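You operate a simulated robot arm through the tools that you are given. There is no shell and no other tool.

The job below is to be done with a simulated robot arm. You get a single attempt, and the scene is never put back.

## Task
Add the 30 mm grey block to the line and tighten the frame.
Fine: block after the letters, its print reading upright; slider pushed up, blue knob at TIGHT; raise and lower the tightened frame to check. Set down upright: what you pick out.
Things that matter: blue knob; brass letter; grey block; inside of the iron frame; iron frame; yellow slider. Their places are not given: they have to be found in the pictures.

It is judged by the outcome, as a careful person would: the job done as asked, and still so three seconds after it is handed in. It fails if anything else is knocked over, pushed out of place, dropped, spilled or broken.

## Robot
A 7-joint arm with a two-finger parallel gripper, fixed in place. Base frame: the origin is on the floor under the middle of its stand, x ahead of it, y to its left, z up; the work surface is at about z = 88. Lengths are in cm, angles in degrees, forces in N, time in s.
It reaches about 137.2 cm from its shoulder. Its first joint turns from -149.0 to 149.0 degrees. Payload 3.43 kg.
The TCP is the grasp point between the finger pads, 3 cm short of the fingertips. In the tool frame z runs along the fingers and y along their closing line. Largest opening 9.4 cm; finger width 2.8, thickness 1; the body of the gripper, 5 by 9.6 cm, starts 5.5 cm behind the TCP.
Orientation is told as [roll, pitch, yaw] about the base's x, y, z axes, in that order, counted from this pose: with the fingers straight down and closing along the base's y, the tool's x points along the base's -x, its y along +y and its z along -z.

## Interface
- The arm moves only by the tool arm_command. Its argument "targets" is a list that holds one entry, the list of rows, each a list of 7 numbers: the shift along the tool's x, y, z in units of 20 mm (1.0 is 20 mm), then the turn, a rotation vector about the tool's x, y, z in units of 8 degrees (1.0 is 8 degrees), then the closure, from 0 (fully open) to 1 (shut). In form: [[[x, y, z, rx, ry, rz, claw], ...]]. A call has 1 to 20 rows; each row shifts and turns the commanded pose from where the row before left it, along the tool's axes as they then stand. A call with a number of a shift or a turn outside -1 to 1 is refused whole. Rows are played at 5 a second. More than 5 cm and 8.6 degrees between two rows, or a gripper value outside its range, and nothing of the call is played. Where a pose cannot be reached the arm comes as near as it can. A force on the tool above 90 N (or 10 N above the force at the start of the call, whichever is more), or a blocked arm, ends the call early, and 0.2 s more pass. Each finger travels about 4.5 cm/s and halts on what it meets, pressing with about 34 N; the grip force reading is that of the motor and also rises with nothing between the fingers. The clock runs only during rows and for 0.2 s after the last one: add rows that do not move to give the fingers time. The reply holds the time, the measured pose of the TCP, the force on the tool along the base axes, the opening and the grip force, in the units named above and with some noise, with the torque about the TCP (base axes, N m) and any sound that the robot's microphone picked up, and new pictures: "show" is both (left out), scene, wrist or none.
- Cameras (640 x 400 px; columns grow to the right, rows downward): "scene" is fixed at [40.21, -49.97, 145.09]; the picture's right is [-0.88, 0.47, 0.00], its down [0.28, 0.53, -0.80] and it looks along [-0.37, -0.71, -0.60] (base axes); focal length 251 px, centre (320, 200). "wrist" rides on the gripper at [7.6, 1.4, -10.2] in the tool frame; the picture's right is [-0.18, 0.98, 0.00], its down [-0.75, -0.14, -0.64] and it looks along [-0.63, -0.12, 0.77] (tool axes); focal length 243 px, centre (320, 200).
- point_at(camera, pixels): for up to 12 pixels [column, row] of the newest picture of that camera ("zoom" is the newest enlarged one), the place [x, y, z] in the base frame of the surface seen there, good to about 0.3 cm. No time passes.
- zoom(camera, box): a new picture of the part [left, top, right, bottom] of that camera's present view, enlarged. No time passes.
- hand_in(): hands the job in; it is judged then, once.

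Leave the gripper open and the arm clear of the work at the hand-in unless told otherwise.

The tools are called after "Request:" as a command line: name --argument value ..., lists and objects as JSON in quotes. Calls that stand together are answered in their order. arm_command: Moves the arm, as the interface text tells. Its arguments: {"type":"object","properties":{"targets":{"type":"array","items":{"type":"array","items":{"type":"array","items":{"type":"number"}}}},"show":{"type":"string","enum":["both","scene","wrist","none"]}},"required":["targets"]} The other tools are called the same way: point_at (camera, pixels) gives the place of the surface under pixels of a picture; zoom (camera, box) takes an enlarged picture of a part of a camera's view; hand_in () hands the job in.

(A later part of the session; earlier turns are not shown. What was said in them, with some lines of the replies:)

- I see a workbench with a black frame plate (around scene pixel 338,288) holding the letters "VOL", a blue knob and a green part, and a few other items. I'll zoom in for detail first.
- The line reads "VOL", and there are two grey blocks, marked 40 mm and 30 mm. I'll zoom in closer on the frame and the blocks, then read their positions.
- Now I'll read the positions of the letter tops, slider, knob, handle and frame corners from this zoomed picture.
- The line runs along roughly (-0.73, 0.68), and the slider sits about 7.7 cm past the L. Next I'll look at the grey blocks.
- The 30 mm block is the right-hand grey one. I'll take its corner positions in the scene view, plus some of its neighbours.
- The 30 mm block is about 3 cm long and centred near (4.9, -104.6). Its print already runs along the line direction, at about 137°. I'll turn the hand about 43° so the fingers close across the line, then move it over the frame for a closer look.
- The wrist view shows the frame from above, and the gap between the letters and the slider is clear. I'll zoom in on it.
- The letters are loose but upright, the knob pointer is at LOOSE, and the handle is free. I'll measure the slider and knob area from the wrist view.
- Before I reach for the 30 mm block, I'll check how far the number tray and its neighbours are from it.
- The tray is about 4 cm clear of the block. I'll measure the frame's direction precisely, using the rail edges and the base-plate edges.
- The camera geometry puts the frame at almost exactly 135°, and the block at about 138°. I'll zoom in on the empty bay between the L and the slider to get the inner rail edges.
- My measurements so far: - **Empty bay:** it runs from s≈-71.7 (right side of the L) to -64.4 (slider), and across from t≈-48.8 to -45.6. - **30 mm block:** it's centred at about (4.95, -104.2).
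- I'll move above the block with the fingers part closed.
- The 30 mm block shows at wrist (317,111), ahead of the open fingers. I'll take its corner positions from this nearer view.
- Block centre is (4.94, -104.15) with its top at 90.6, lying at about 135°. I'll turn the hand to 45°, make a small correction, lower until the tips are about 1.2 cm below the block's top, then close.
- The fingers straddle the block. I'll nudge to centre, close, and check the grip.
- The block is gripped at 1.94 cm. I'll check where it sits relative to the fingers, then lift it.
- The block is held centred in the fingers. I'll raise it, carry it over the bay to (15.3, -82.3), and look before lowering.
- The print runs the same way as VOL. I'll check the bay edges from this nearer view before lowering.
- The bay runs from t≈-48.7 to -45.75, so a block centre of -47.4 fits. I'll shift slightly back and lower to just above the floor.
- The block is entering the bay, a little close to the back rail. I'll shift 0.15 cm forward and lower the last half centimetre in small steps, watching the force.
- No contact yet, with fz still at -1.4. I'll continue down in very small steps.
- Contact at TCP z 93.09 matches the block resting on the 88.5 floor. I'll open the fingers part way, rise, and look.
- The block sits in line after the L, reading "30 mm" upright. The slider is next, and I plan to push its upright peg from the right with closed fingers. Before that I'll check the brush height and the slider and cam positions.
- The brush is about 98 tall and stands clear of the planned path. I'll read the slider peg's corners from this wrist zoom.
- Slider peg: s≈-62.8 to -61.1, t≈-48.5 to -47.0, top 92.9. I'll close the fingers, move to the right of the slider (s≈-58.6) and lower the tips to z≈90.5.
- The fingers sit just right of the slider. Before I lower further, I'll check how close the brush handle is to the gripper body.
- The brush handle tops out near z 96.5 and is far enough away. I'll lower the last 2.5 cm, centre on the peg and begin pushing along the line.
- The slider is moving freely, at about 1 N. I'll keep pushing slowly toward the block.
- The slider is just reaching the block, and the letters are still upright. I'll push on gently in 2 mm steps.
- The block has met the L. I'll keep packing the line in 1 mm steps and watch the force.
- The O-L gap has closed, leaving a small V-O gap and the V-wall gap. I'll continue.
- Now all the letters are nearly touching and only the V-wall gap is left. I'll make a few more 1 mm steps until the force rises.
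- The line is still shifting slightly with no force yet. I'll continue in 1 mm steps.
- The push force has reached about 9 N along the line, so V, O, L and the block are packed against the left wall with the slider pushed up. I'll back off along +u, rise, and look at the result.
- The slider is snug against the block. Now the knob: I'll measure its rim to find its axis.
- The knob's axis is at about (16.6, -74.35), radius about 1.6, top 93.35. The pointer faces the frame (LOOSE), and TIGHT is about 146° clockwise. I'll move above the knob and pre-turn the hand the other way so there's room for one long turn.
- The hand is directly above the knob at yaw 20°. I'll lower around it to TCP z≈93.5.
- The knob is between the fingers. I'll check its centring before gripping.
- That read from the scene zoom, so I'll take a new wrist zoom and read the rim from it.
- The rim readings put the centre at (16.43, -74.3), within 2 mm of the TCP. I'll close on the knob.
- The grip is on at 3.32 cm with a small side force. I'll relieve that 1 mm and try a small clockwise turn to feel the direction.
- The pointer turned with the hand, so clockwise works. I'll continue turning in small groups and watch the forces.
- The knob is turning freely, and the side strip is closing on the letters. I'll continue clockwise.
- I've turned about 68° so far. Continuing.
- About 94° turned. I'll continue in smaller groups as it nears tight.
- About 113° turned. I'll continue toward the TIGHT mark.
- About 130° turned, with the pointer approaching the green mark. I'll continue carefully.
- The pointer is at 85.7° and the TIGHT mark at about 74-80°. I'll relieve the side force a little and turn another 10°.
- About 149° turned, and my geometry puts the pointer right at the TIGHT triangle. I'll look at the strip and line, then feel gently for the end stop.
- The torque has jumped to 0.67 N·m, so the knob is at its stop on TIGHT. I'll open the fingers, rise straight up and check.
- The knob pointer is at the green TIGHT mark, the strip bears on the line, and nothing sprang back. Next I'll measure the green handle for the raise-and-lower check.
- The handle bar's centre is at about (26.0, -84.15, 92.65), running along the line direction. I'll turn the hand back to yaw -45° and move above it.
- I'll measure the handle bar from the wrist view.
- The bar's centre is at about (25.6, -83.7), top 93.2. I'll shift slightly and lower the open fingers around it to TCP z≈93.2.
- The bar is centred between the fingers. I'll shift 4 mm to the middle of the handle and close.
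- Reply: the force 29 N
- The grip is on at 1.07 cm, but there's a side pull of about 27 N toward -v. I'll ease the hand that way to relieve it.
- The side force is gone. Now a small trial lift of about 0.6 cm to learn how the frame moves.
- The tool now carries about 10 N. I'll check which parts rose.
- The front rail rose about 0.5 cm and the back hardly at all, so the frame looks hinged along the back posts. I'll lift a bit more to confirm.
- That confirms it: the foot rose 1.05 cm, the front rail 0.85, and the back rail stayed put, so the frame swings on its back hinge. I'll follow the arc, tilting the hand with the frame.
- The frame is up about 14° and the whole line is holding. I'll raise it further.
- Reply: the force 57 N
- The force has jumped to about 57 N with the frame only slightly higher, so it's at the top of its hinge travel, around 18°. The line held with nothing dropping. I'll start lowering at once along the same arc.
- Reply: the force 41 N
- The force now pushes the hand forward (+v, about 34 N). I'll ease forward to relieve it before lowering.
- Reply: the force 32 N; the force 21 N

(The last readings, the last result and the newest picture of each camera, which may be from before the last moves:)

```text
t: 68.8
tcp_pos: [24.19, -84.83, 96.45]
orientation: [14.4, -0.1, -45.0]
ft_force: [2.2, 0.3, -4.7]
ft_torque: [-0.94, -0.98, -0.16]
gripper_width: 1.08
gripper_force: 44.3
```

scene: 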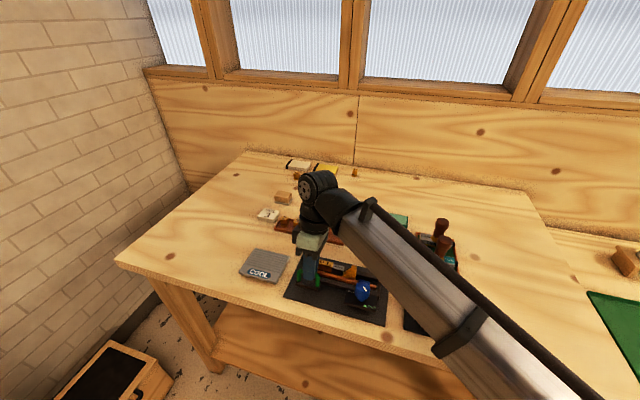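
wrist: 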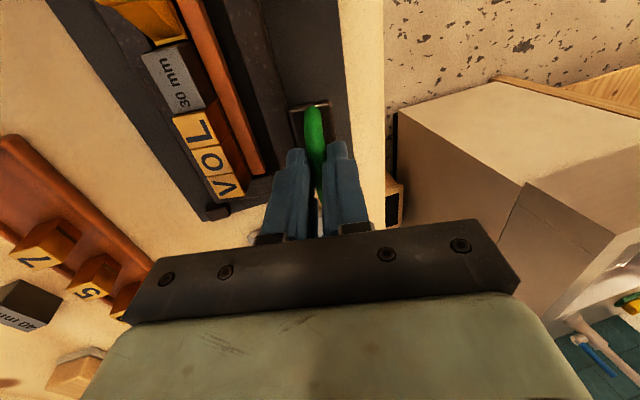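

Forces are near zero now. I'll lower along the arc, tilting back with the frame, and check the forces partway.

Request:
arm_command --targets '[[[0, 0.115, 0.204, 0.31, 0, 0, 1], [0, 0.115, 0.204, 0.31, 0, 0, 1], [0, 0, 0, 0, 0, 0, 1]]]'

Request:
zoom --camera "scene" --box '[274, 240, 402, 320]'

```text
t: 69.6
tcp_pos: [24.58, -84.45, 95.83]
orientation: [9.4, -0.1, -45.0]
ft_force: [-12.2, 5.0, -10.1]
ft_torque: [0.12, 0.11, 0.29]
gripper_width: 1.08
gripper_force: 44.2
```

scene: 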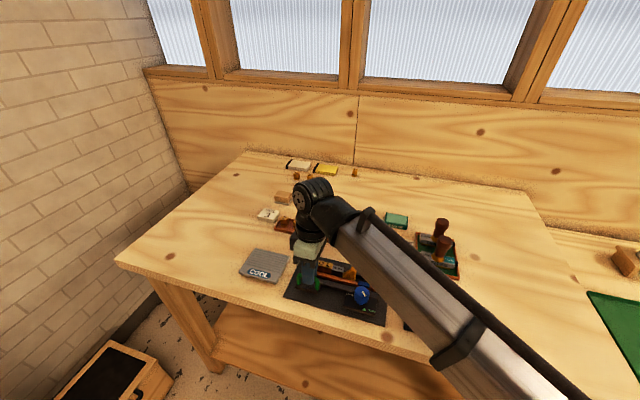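
wrist: 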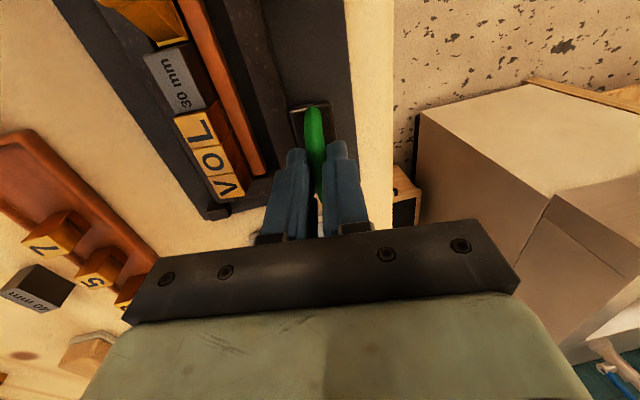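

```text
5.00 times, centred on (338, 280) of scene
```

zoom: 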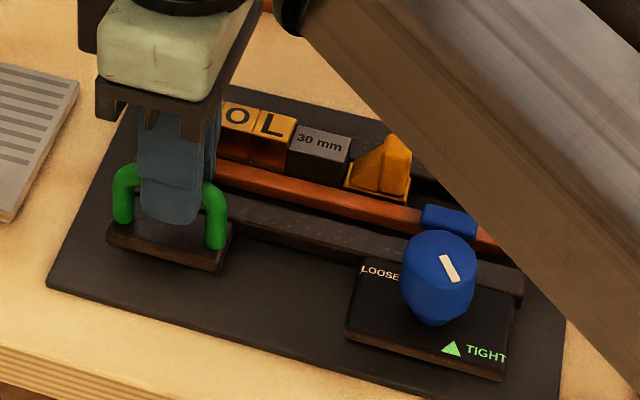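

It's lowering smoothly. I'll continue.

Request:
arm_command --targets '[[[0.03, 0.11, 0.2, 0.31, 0, 0, 1], [0, 0.11, 0.2, 0.31, 0, 0, 1], [0, 0, 0, 0, 0, 0, 1]]]'

Request:
zoom --camera "scene" --box '[274, 240, 402, 320]'

```text
t: 70.4
tcp_pos: [25.0, -83.94, 95.19]
orientation: [4.6, -0.3, -45.0]
ft_force: [-16.7, 7.6, -8.4]
ft_torque: [0.88, 1.11, 0.28]
gripper_width: 1.07
gripper_force: 44.1
```

scene: 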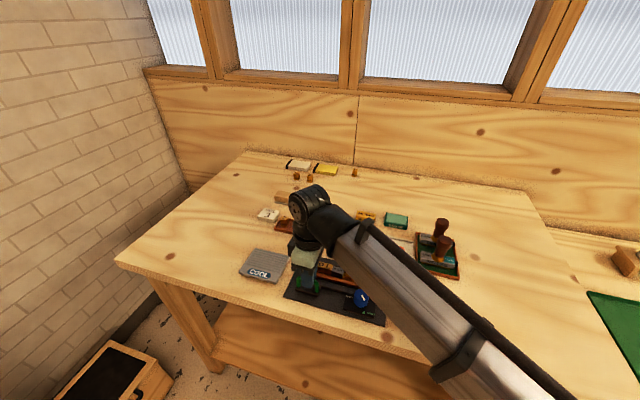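
wrist: 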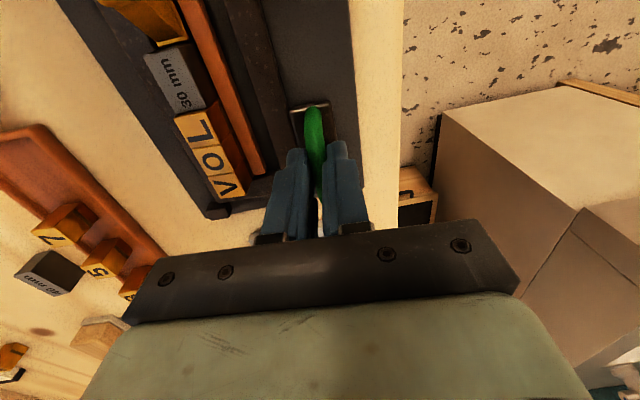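

```text
5.00 times, centred on (338, 280) of scene
```

zoom: 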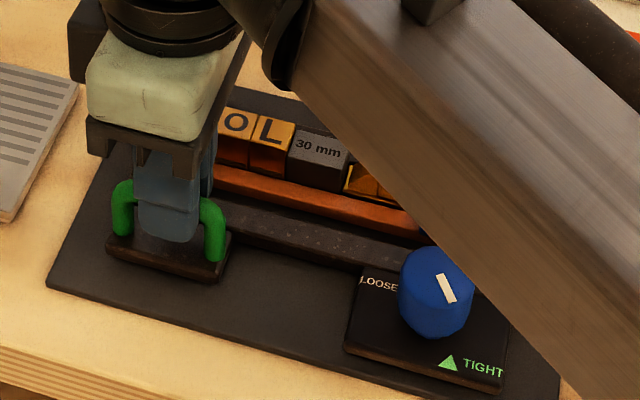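

Nearly down. I'll relieve the small sideways pull and lower the rest in small steps until the weight comes off.

Request:
arm_command --targets '[[[0.1, 0, 0, 0, 0, 0, 1], [0, 0.08, 0.15, 0.2, 0, 0, 1], [0, 0.08, 0.15, 0.2, 0, 0, 1], [0, 0, 0, 0, 0, 0, 1]]]' --show "none"

```text
t: 71.4
tcp_pos: [25.26, -83.86, 94.65]
orientation: [1.2, -0.4, -45.0]
ft_force: [-12.9, -4.6, 3.2]
ft_torque: [0.08, 0.51, 0.12]
gripper_width: 1.08
gripper_force: 43.7
```

Request:
zoom --camera "wrist" --box '[100, 0, 420, 200]'

Request:
point_at --camera "zoom" --pixels '[[290, 100], [330, 200], [200, 100], [250, 200], [70, 100], [30, 50], [440, 150], [150, 160], [390, 260], [320, 330], [460, 100], [280, 50]]'

Request:
zoom --camera "scene" --box '[274, 255, 354, 305]'

```text
2.00 times, centred on (260, 100) of wrist
```

zoom: 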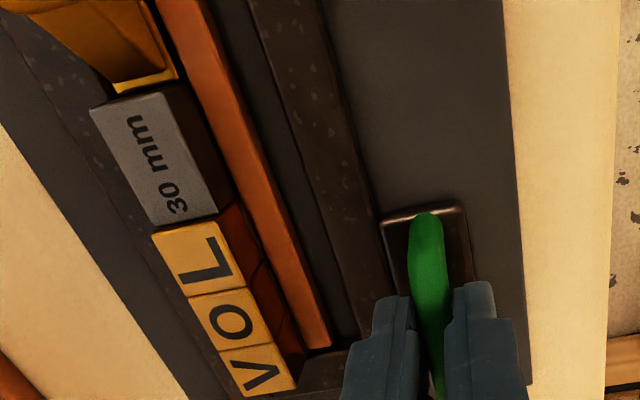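

```text
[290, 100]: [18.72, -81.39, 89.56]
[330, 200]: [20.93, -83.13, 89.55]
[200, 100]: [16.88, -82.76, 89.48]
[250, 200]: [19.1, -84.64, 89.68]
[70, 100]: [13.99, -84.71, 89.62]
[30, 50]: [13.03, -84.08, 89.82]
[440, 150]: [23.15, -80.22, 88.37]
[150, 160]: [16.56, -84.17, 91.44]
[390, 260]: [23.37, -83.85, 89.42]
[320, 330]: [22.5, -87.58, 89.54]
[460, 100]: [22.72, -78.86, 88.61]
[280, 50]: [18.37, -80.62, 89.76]
```

```text
8.00 times, centred on (314, 280) of scene
```

zoom: 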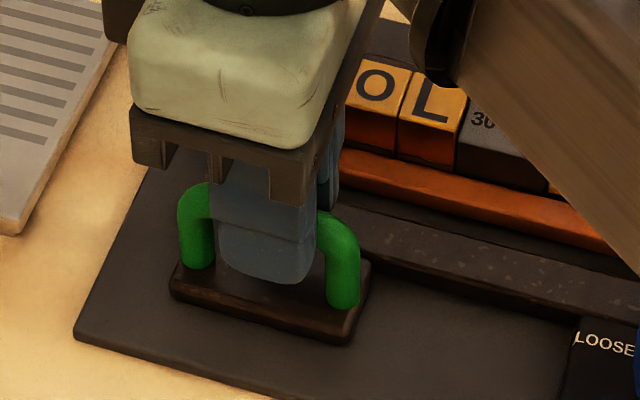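

The rails are back at 89.5 and the tool force is slightly upward, so the frame is resting on its plate. I'll press lightly to be sure, relieve the side force and open the fingers.

Request:
arm_command --targets '[[[0, -0.05, 0.04, 0.1, 0, 0, 1], [0, 0, 0, 0, 0, 0, 1]]]' --show "none"

```text
t: 72.0
tcp_pos: [25.35, -83.8, 94.7]
orientation: [0.5, -0.3, -44.9]
ft_force: [-3.7, -9.0, 18.0]
ft_torque: [0.23, 0.51, -0.08]
gripper_width: 1.05
gripper_force: 43.8
```

It's firmly down, with 18 N of resistance. I'll open the fingers and rise straight up.

Request:
arm_command --targets '[[[0, 0, -0.04, 0, 0, 0, 0.85], [0, 0, 0, 0, 0, 0, 0.7], [0, 0, 0, 0, 0, 0, 0.6], [0, 0, 0, 0, 0, 0, 0.6], [0, 0, -0.5, 0, 0, 0, 0.6], [0, 0, -1, 0, 0, 0, 0.6], [0, 0, -1, 0, 0, 0, 0.6], [0, 0, -1, 0, 0, 0, 0.6], [0, 0, -1, 0, 0, 0, 0.5], [0, 0, 0, 0, 0, 0, 0.5]]]'

Request:
zoom --camera "scene" --box '[280, 250, 392, 320]'

Request:
zoom --camera "wrist" --box '[140, 0, 460, 200]'

```text
t: 74.2
tcp_pos: [25.05, -83.65, 103.68]
orientation: [0.5, -0.4, -45.0]
ft_force: [0.4, 0.6, 0.0]
ft_torque: [-0.04, 0.0, 0.0]
gripper_width: 4.72
gripper_force: 0.1
```

scene: 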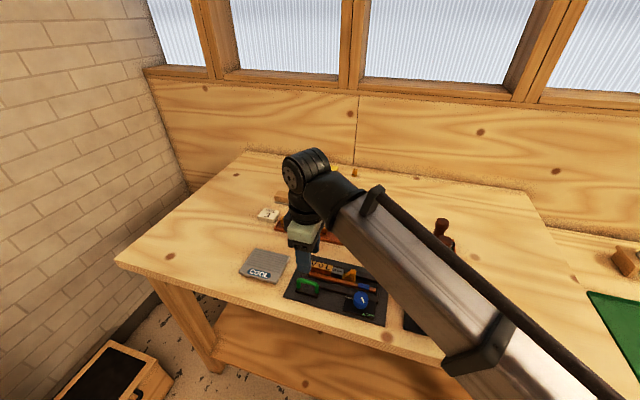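
wrist: 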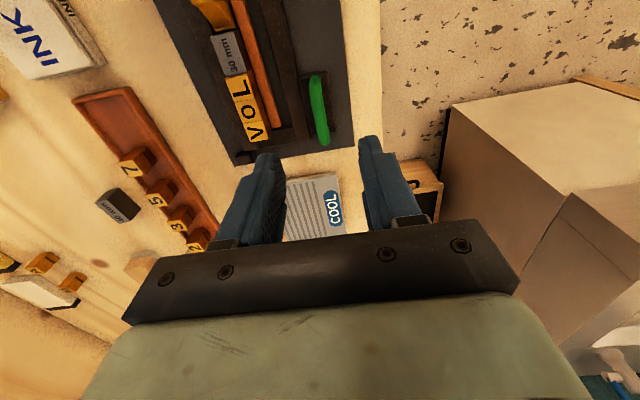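

```text
5.71 times, centred on (336, 285) of scene
```

zoom: 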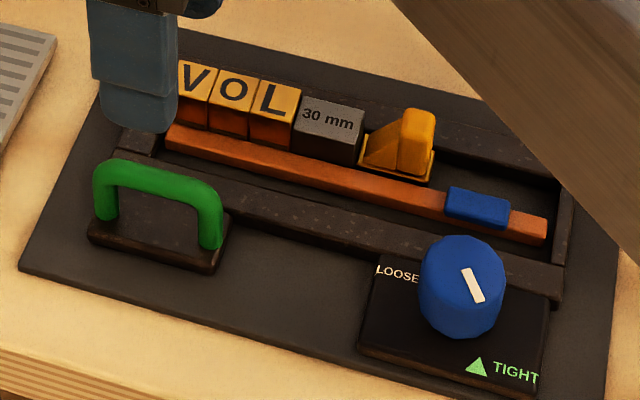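

```text
2.00 times, centred on (300, 100) of wrist
```

zoom: 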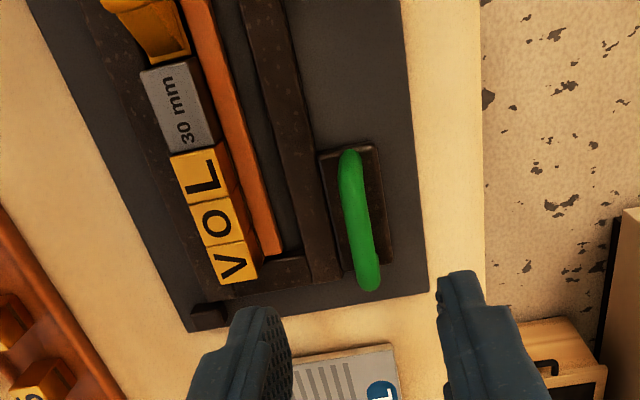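

All in place: VOL and the 30 mm block packed, slider up, knob at TIGHT, frame down. I'll open the gripper fully and move the arm up and away from the work.

Request:
arm_command --targets '[[[0, 0, -0.9, 0, 0, 0, 0.4], [0, 0, -0.9, 0, 0, 0, 0.2], [0, 0, -0.9, 0, 0, 0, 0], [0, 0, -0.9, 0, 0, 0, 0], [0, 0, -0.9, 0, 0, 0, 0], [0, 0, -0.9, 0, 0, 0, 0], [0, 0, -0.9, 0, 0, 0, 0], [0, 0, -0.9, 0, 0, 0, 0], [0, 0, -0.9, 0, 0, 0, 0], [0, 0, -0.9, 0, 0, 0, 0], [0.9, -0.9, 0, 0, 0, 0, 0], [0.9, -0.9, 0, 0, 0, 0, 0], [0.9, -0.9, 0, 0, 0, 0, 0], [0.9, -0.9, 0, 0, 0, 0, 0], [0.9, -0.9, 0, 0, 0, 0, 0], [0.9, -0.9, 0, 0, 0, 0, 0], [0.9, -0.9, 0, 0, 0, 0, 0], [0.9, -0.9, 0, 0, 0, 0, 0], [0.9, -0.9, 0, 0, 0, 0, 0], [0, 0, 0, 0, 0, 0, 0]]]'

Request:
zoom --camera "scene" --box '[280, 250, 392, 320]'

Request:
zoom --camera "scene" --box '[240, 150, 480, 300]'

```text
t: 78.4
tcp_pos: [1.96, -84.23, 120.39]
orientation: [0.1, -0.8, -45.0]
ft_force: [-0.6, -0.3, -0.4]
ft_torque: [0.0, -0.03, -0.03]
gripper_width: 9.41
gripper_force: 0.0
out of reach, approached as far as the arm can: row 11, 13, 19
```

scene: 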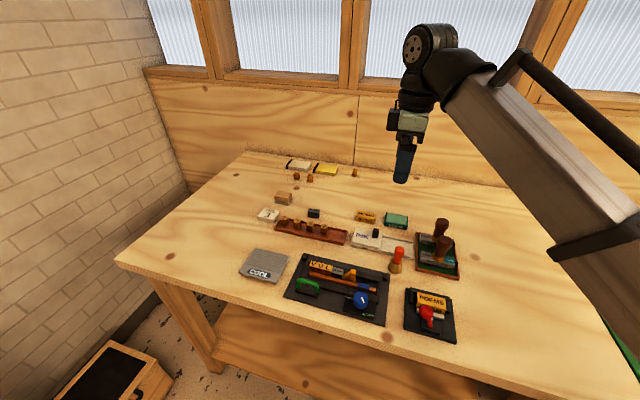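
wrist: 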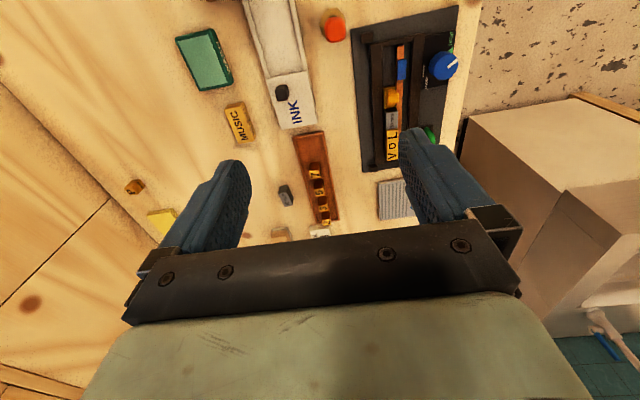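

```text
5.71 times, centred on (336, 285) of scene
```

zoom: 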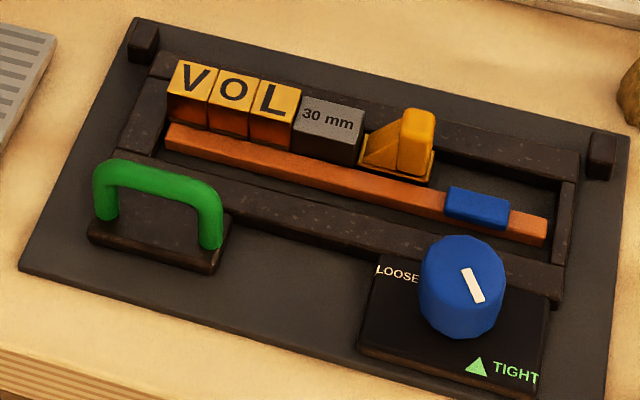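

```text
2.67 times, centred on (360, 225) of scene
```

zoom: 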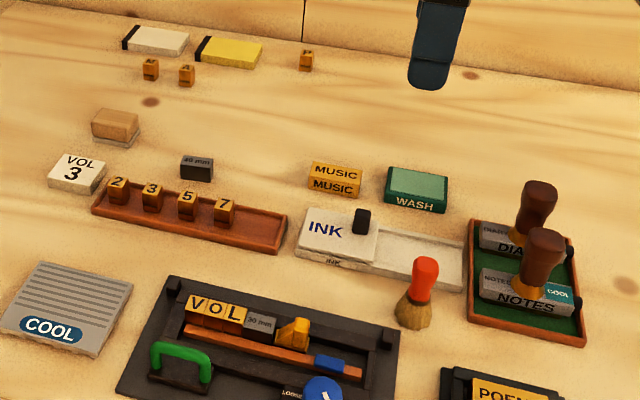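

The frame and everything else on the bench look undisturbed. One last close look at the line and knob before handing in.

Request:
zoom --camera "scene" --box '[304, 254, 368, 294]'

Request:
point_at --camera "zoom" --pixels '[[80, 85], [150, 105], [230, 120], [320, 145], [340, 190], [230, 165], [150, 150], [90, 135], [460, 210], [300, 240], [200, 220], [480, 130]]'

Request:
zoom --camera "wrist" --box '[340, 0, 480, 180]'

```text
10.00 times, centred on (336, 274) of scene
```

zoom: 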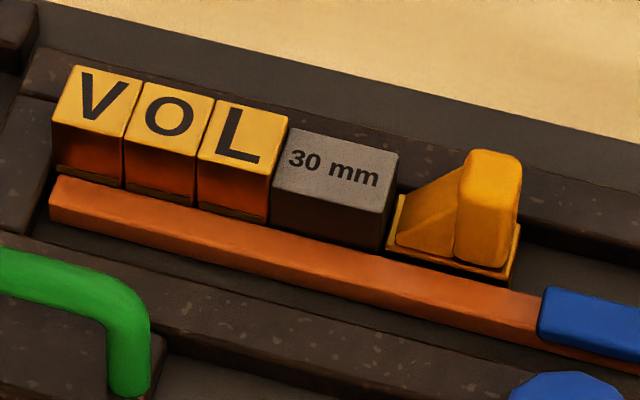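

```text
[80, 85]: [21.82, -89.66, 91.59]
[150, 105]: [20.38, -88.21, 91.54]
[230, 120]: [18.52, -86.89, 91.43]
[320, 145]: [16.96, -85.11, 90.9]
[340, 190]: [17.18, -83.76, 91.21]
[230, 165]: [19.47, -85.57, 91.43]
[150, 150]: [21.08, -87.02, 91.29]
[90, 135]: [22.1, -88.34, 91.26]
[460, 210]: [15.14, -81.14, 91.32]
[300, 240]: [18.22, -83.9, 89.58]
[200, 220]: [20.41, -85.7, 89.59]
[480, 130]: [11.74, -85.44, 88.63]
```

```text
2.22 times, centred on (410, 90) of wrist
```

zoom: 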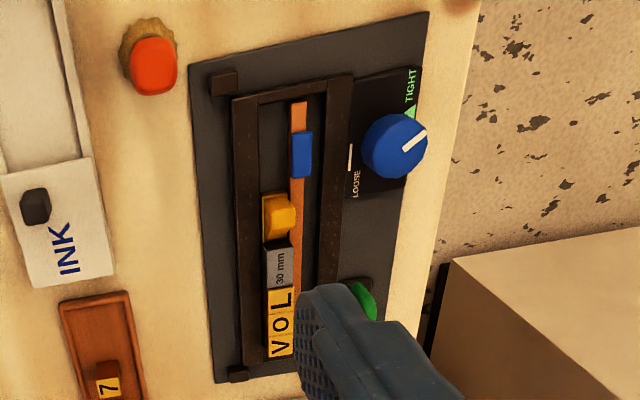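

The line reads V, O, L, "30 mm" with no gaps. The slider sits against the block, the knob is at its TIGHT stop, and the frame has been raised, lowered and is resting flat. The gripper is open and clear, so I'm handing in.

Request:
hand_in

```text
The job is handed in.
```

The 30 mm grey block is in the line after VOL and the frame is tightened. I've handed the job in, but no verdict came back.

- **Block:** it sits directly after the L with "30 mm" reading upright, the same way as the letters.
- **Slider:** I pushed it up until V, O, L and the block were packed against the left wall, with about 9 N of resistance at the end.
- **Knob:** it turned about 150° clockwise to its stop, with the pointer at the green TIGHT mark. It did not spring back when released.
- **Raise and lower check:** the frame swings on its back hinge. I lifted it by the green handle to the top of its travel, roughly 18°, and the line stayed held. It then went back down flat on its plate.

At the top of the lift the force on the hand jumped to about 57 N, and the handle slipped a little in the grip. I eased it back down from there, and the pictures afterwards showed the letters, block, slider and knob unchanged.

Nothing else on the bench looked moved in the final pictures. The gripper is open and the arm is clear.
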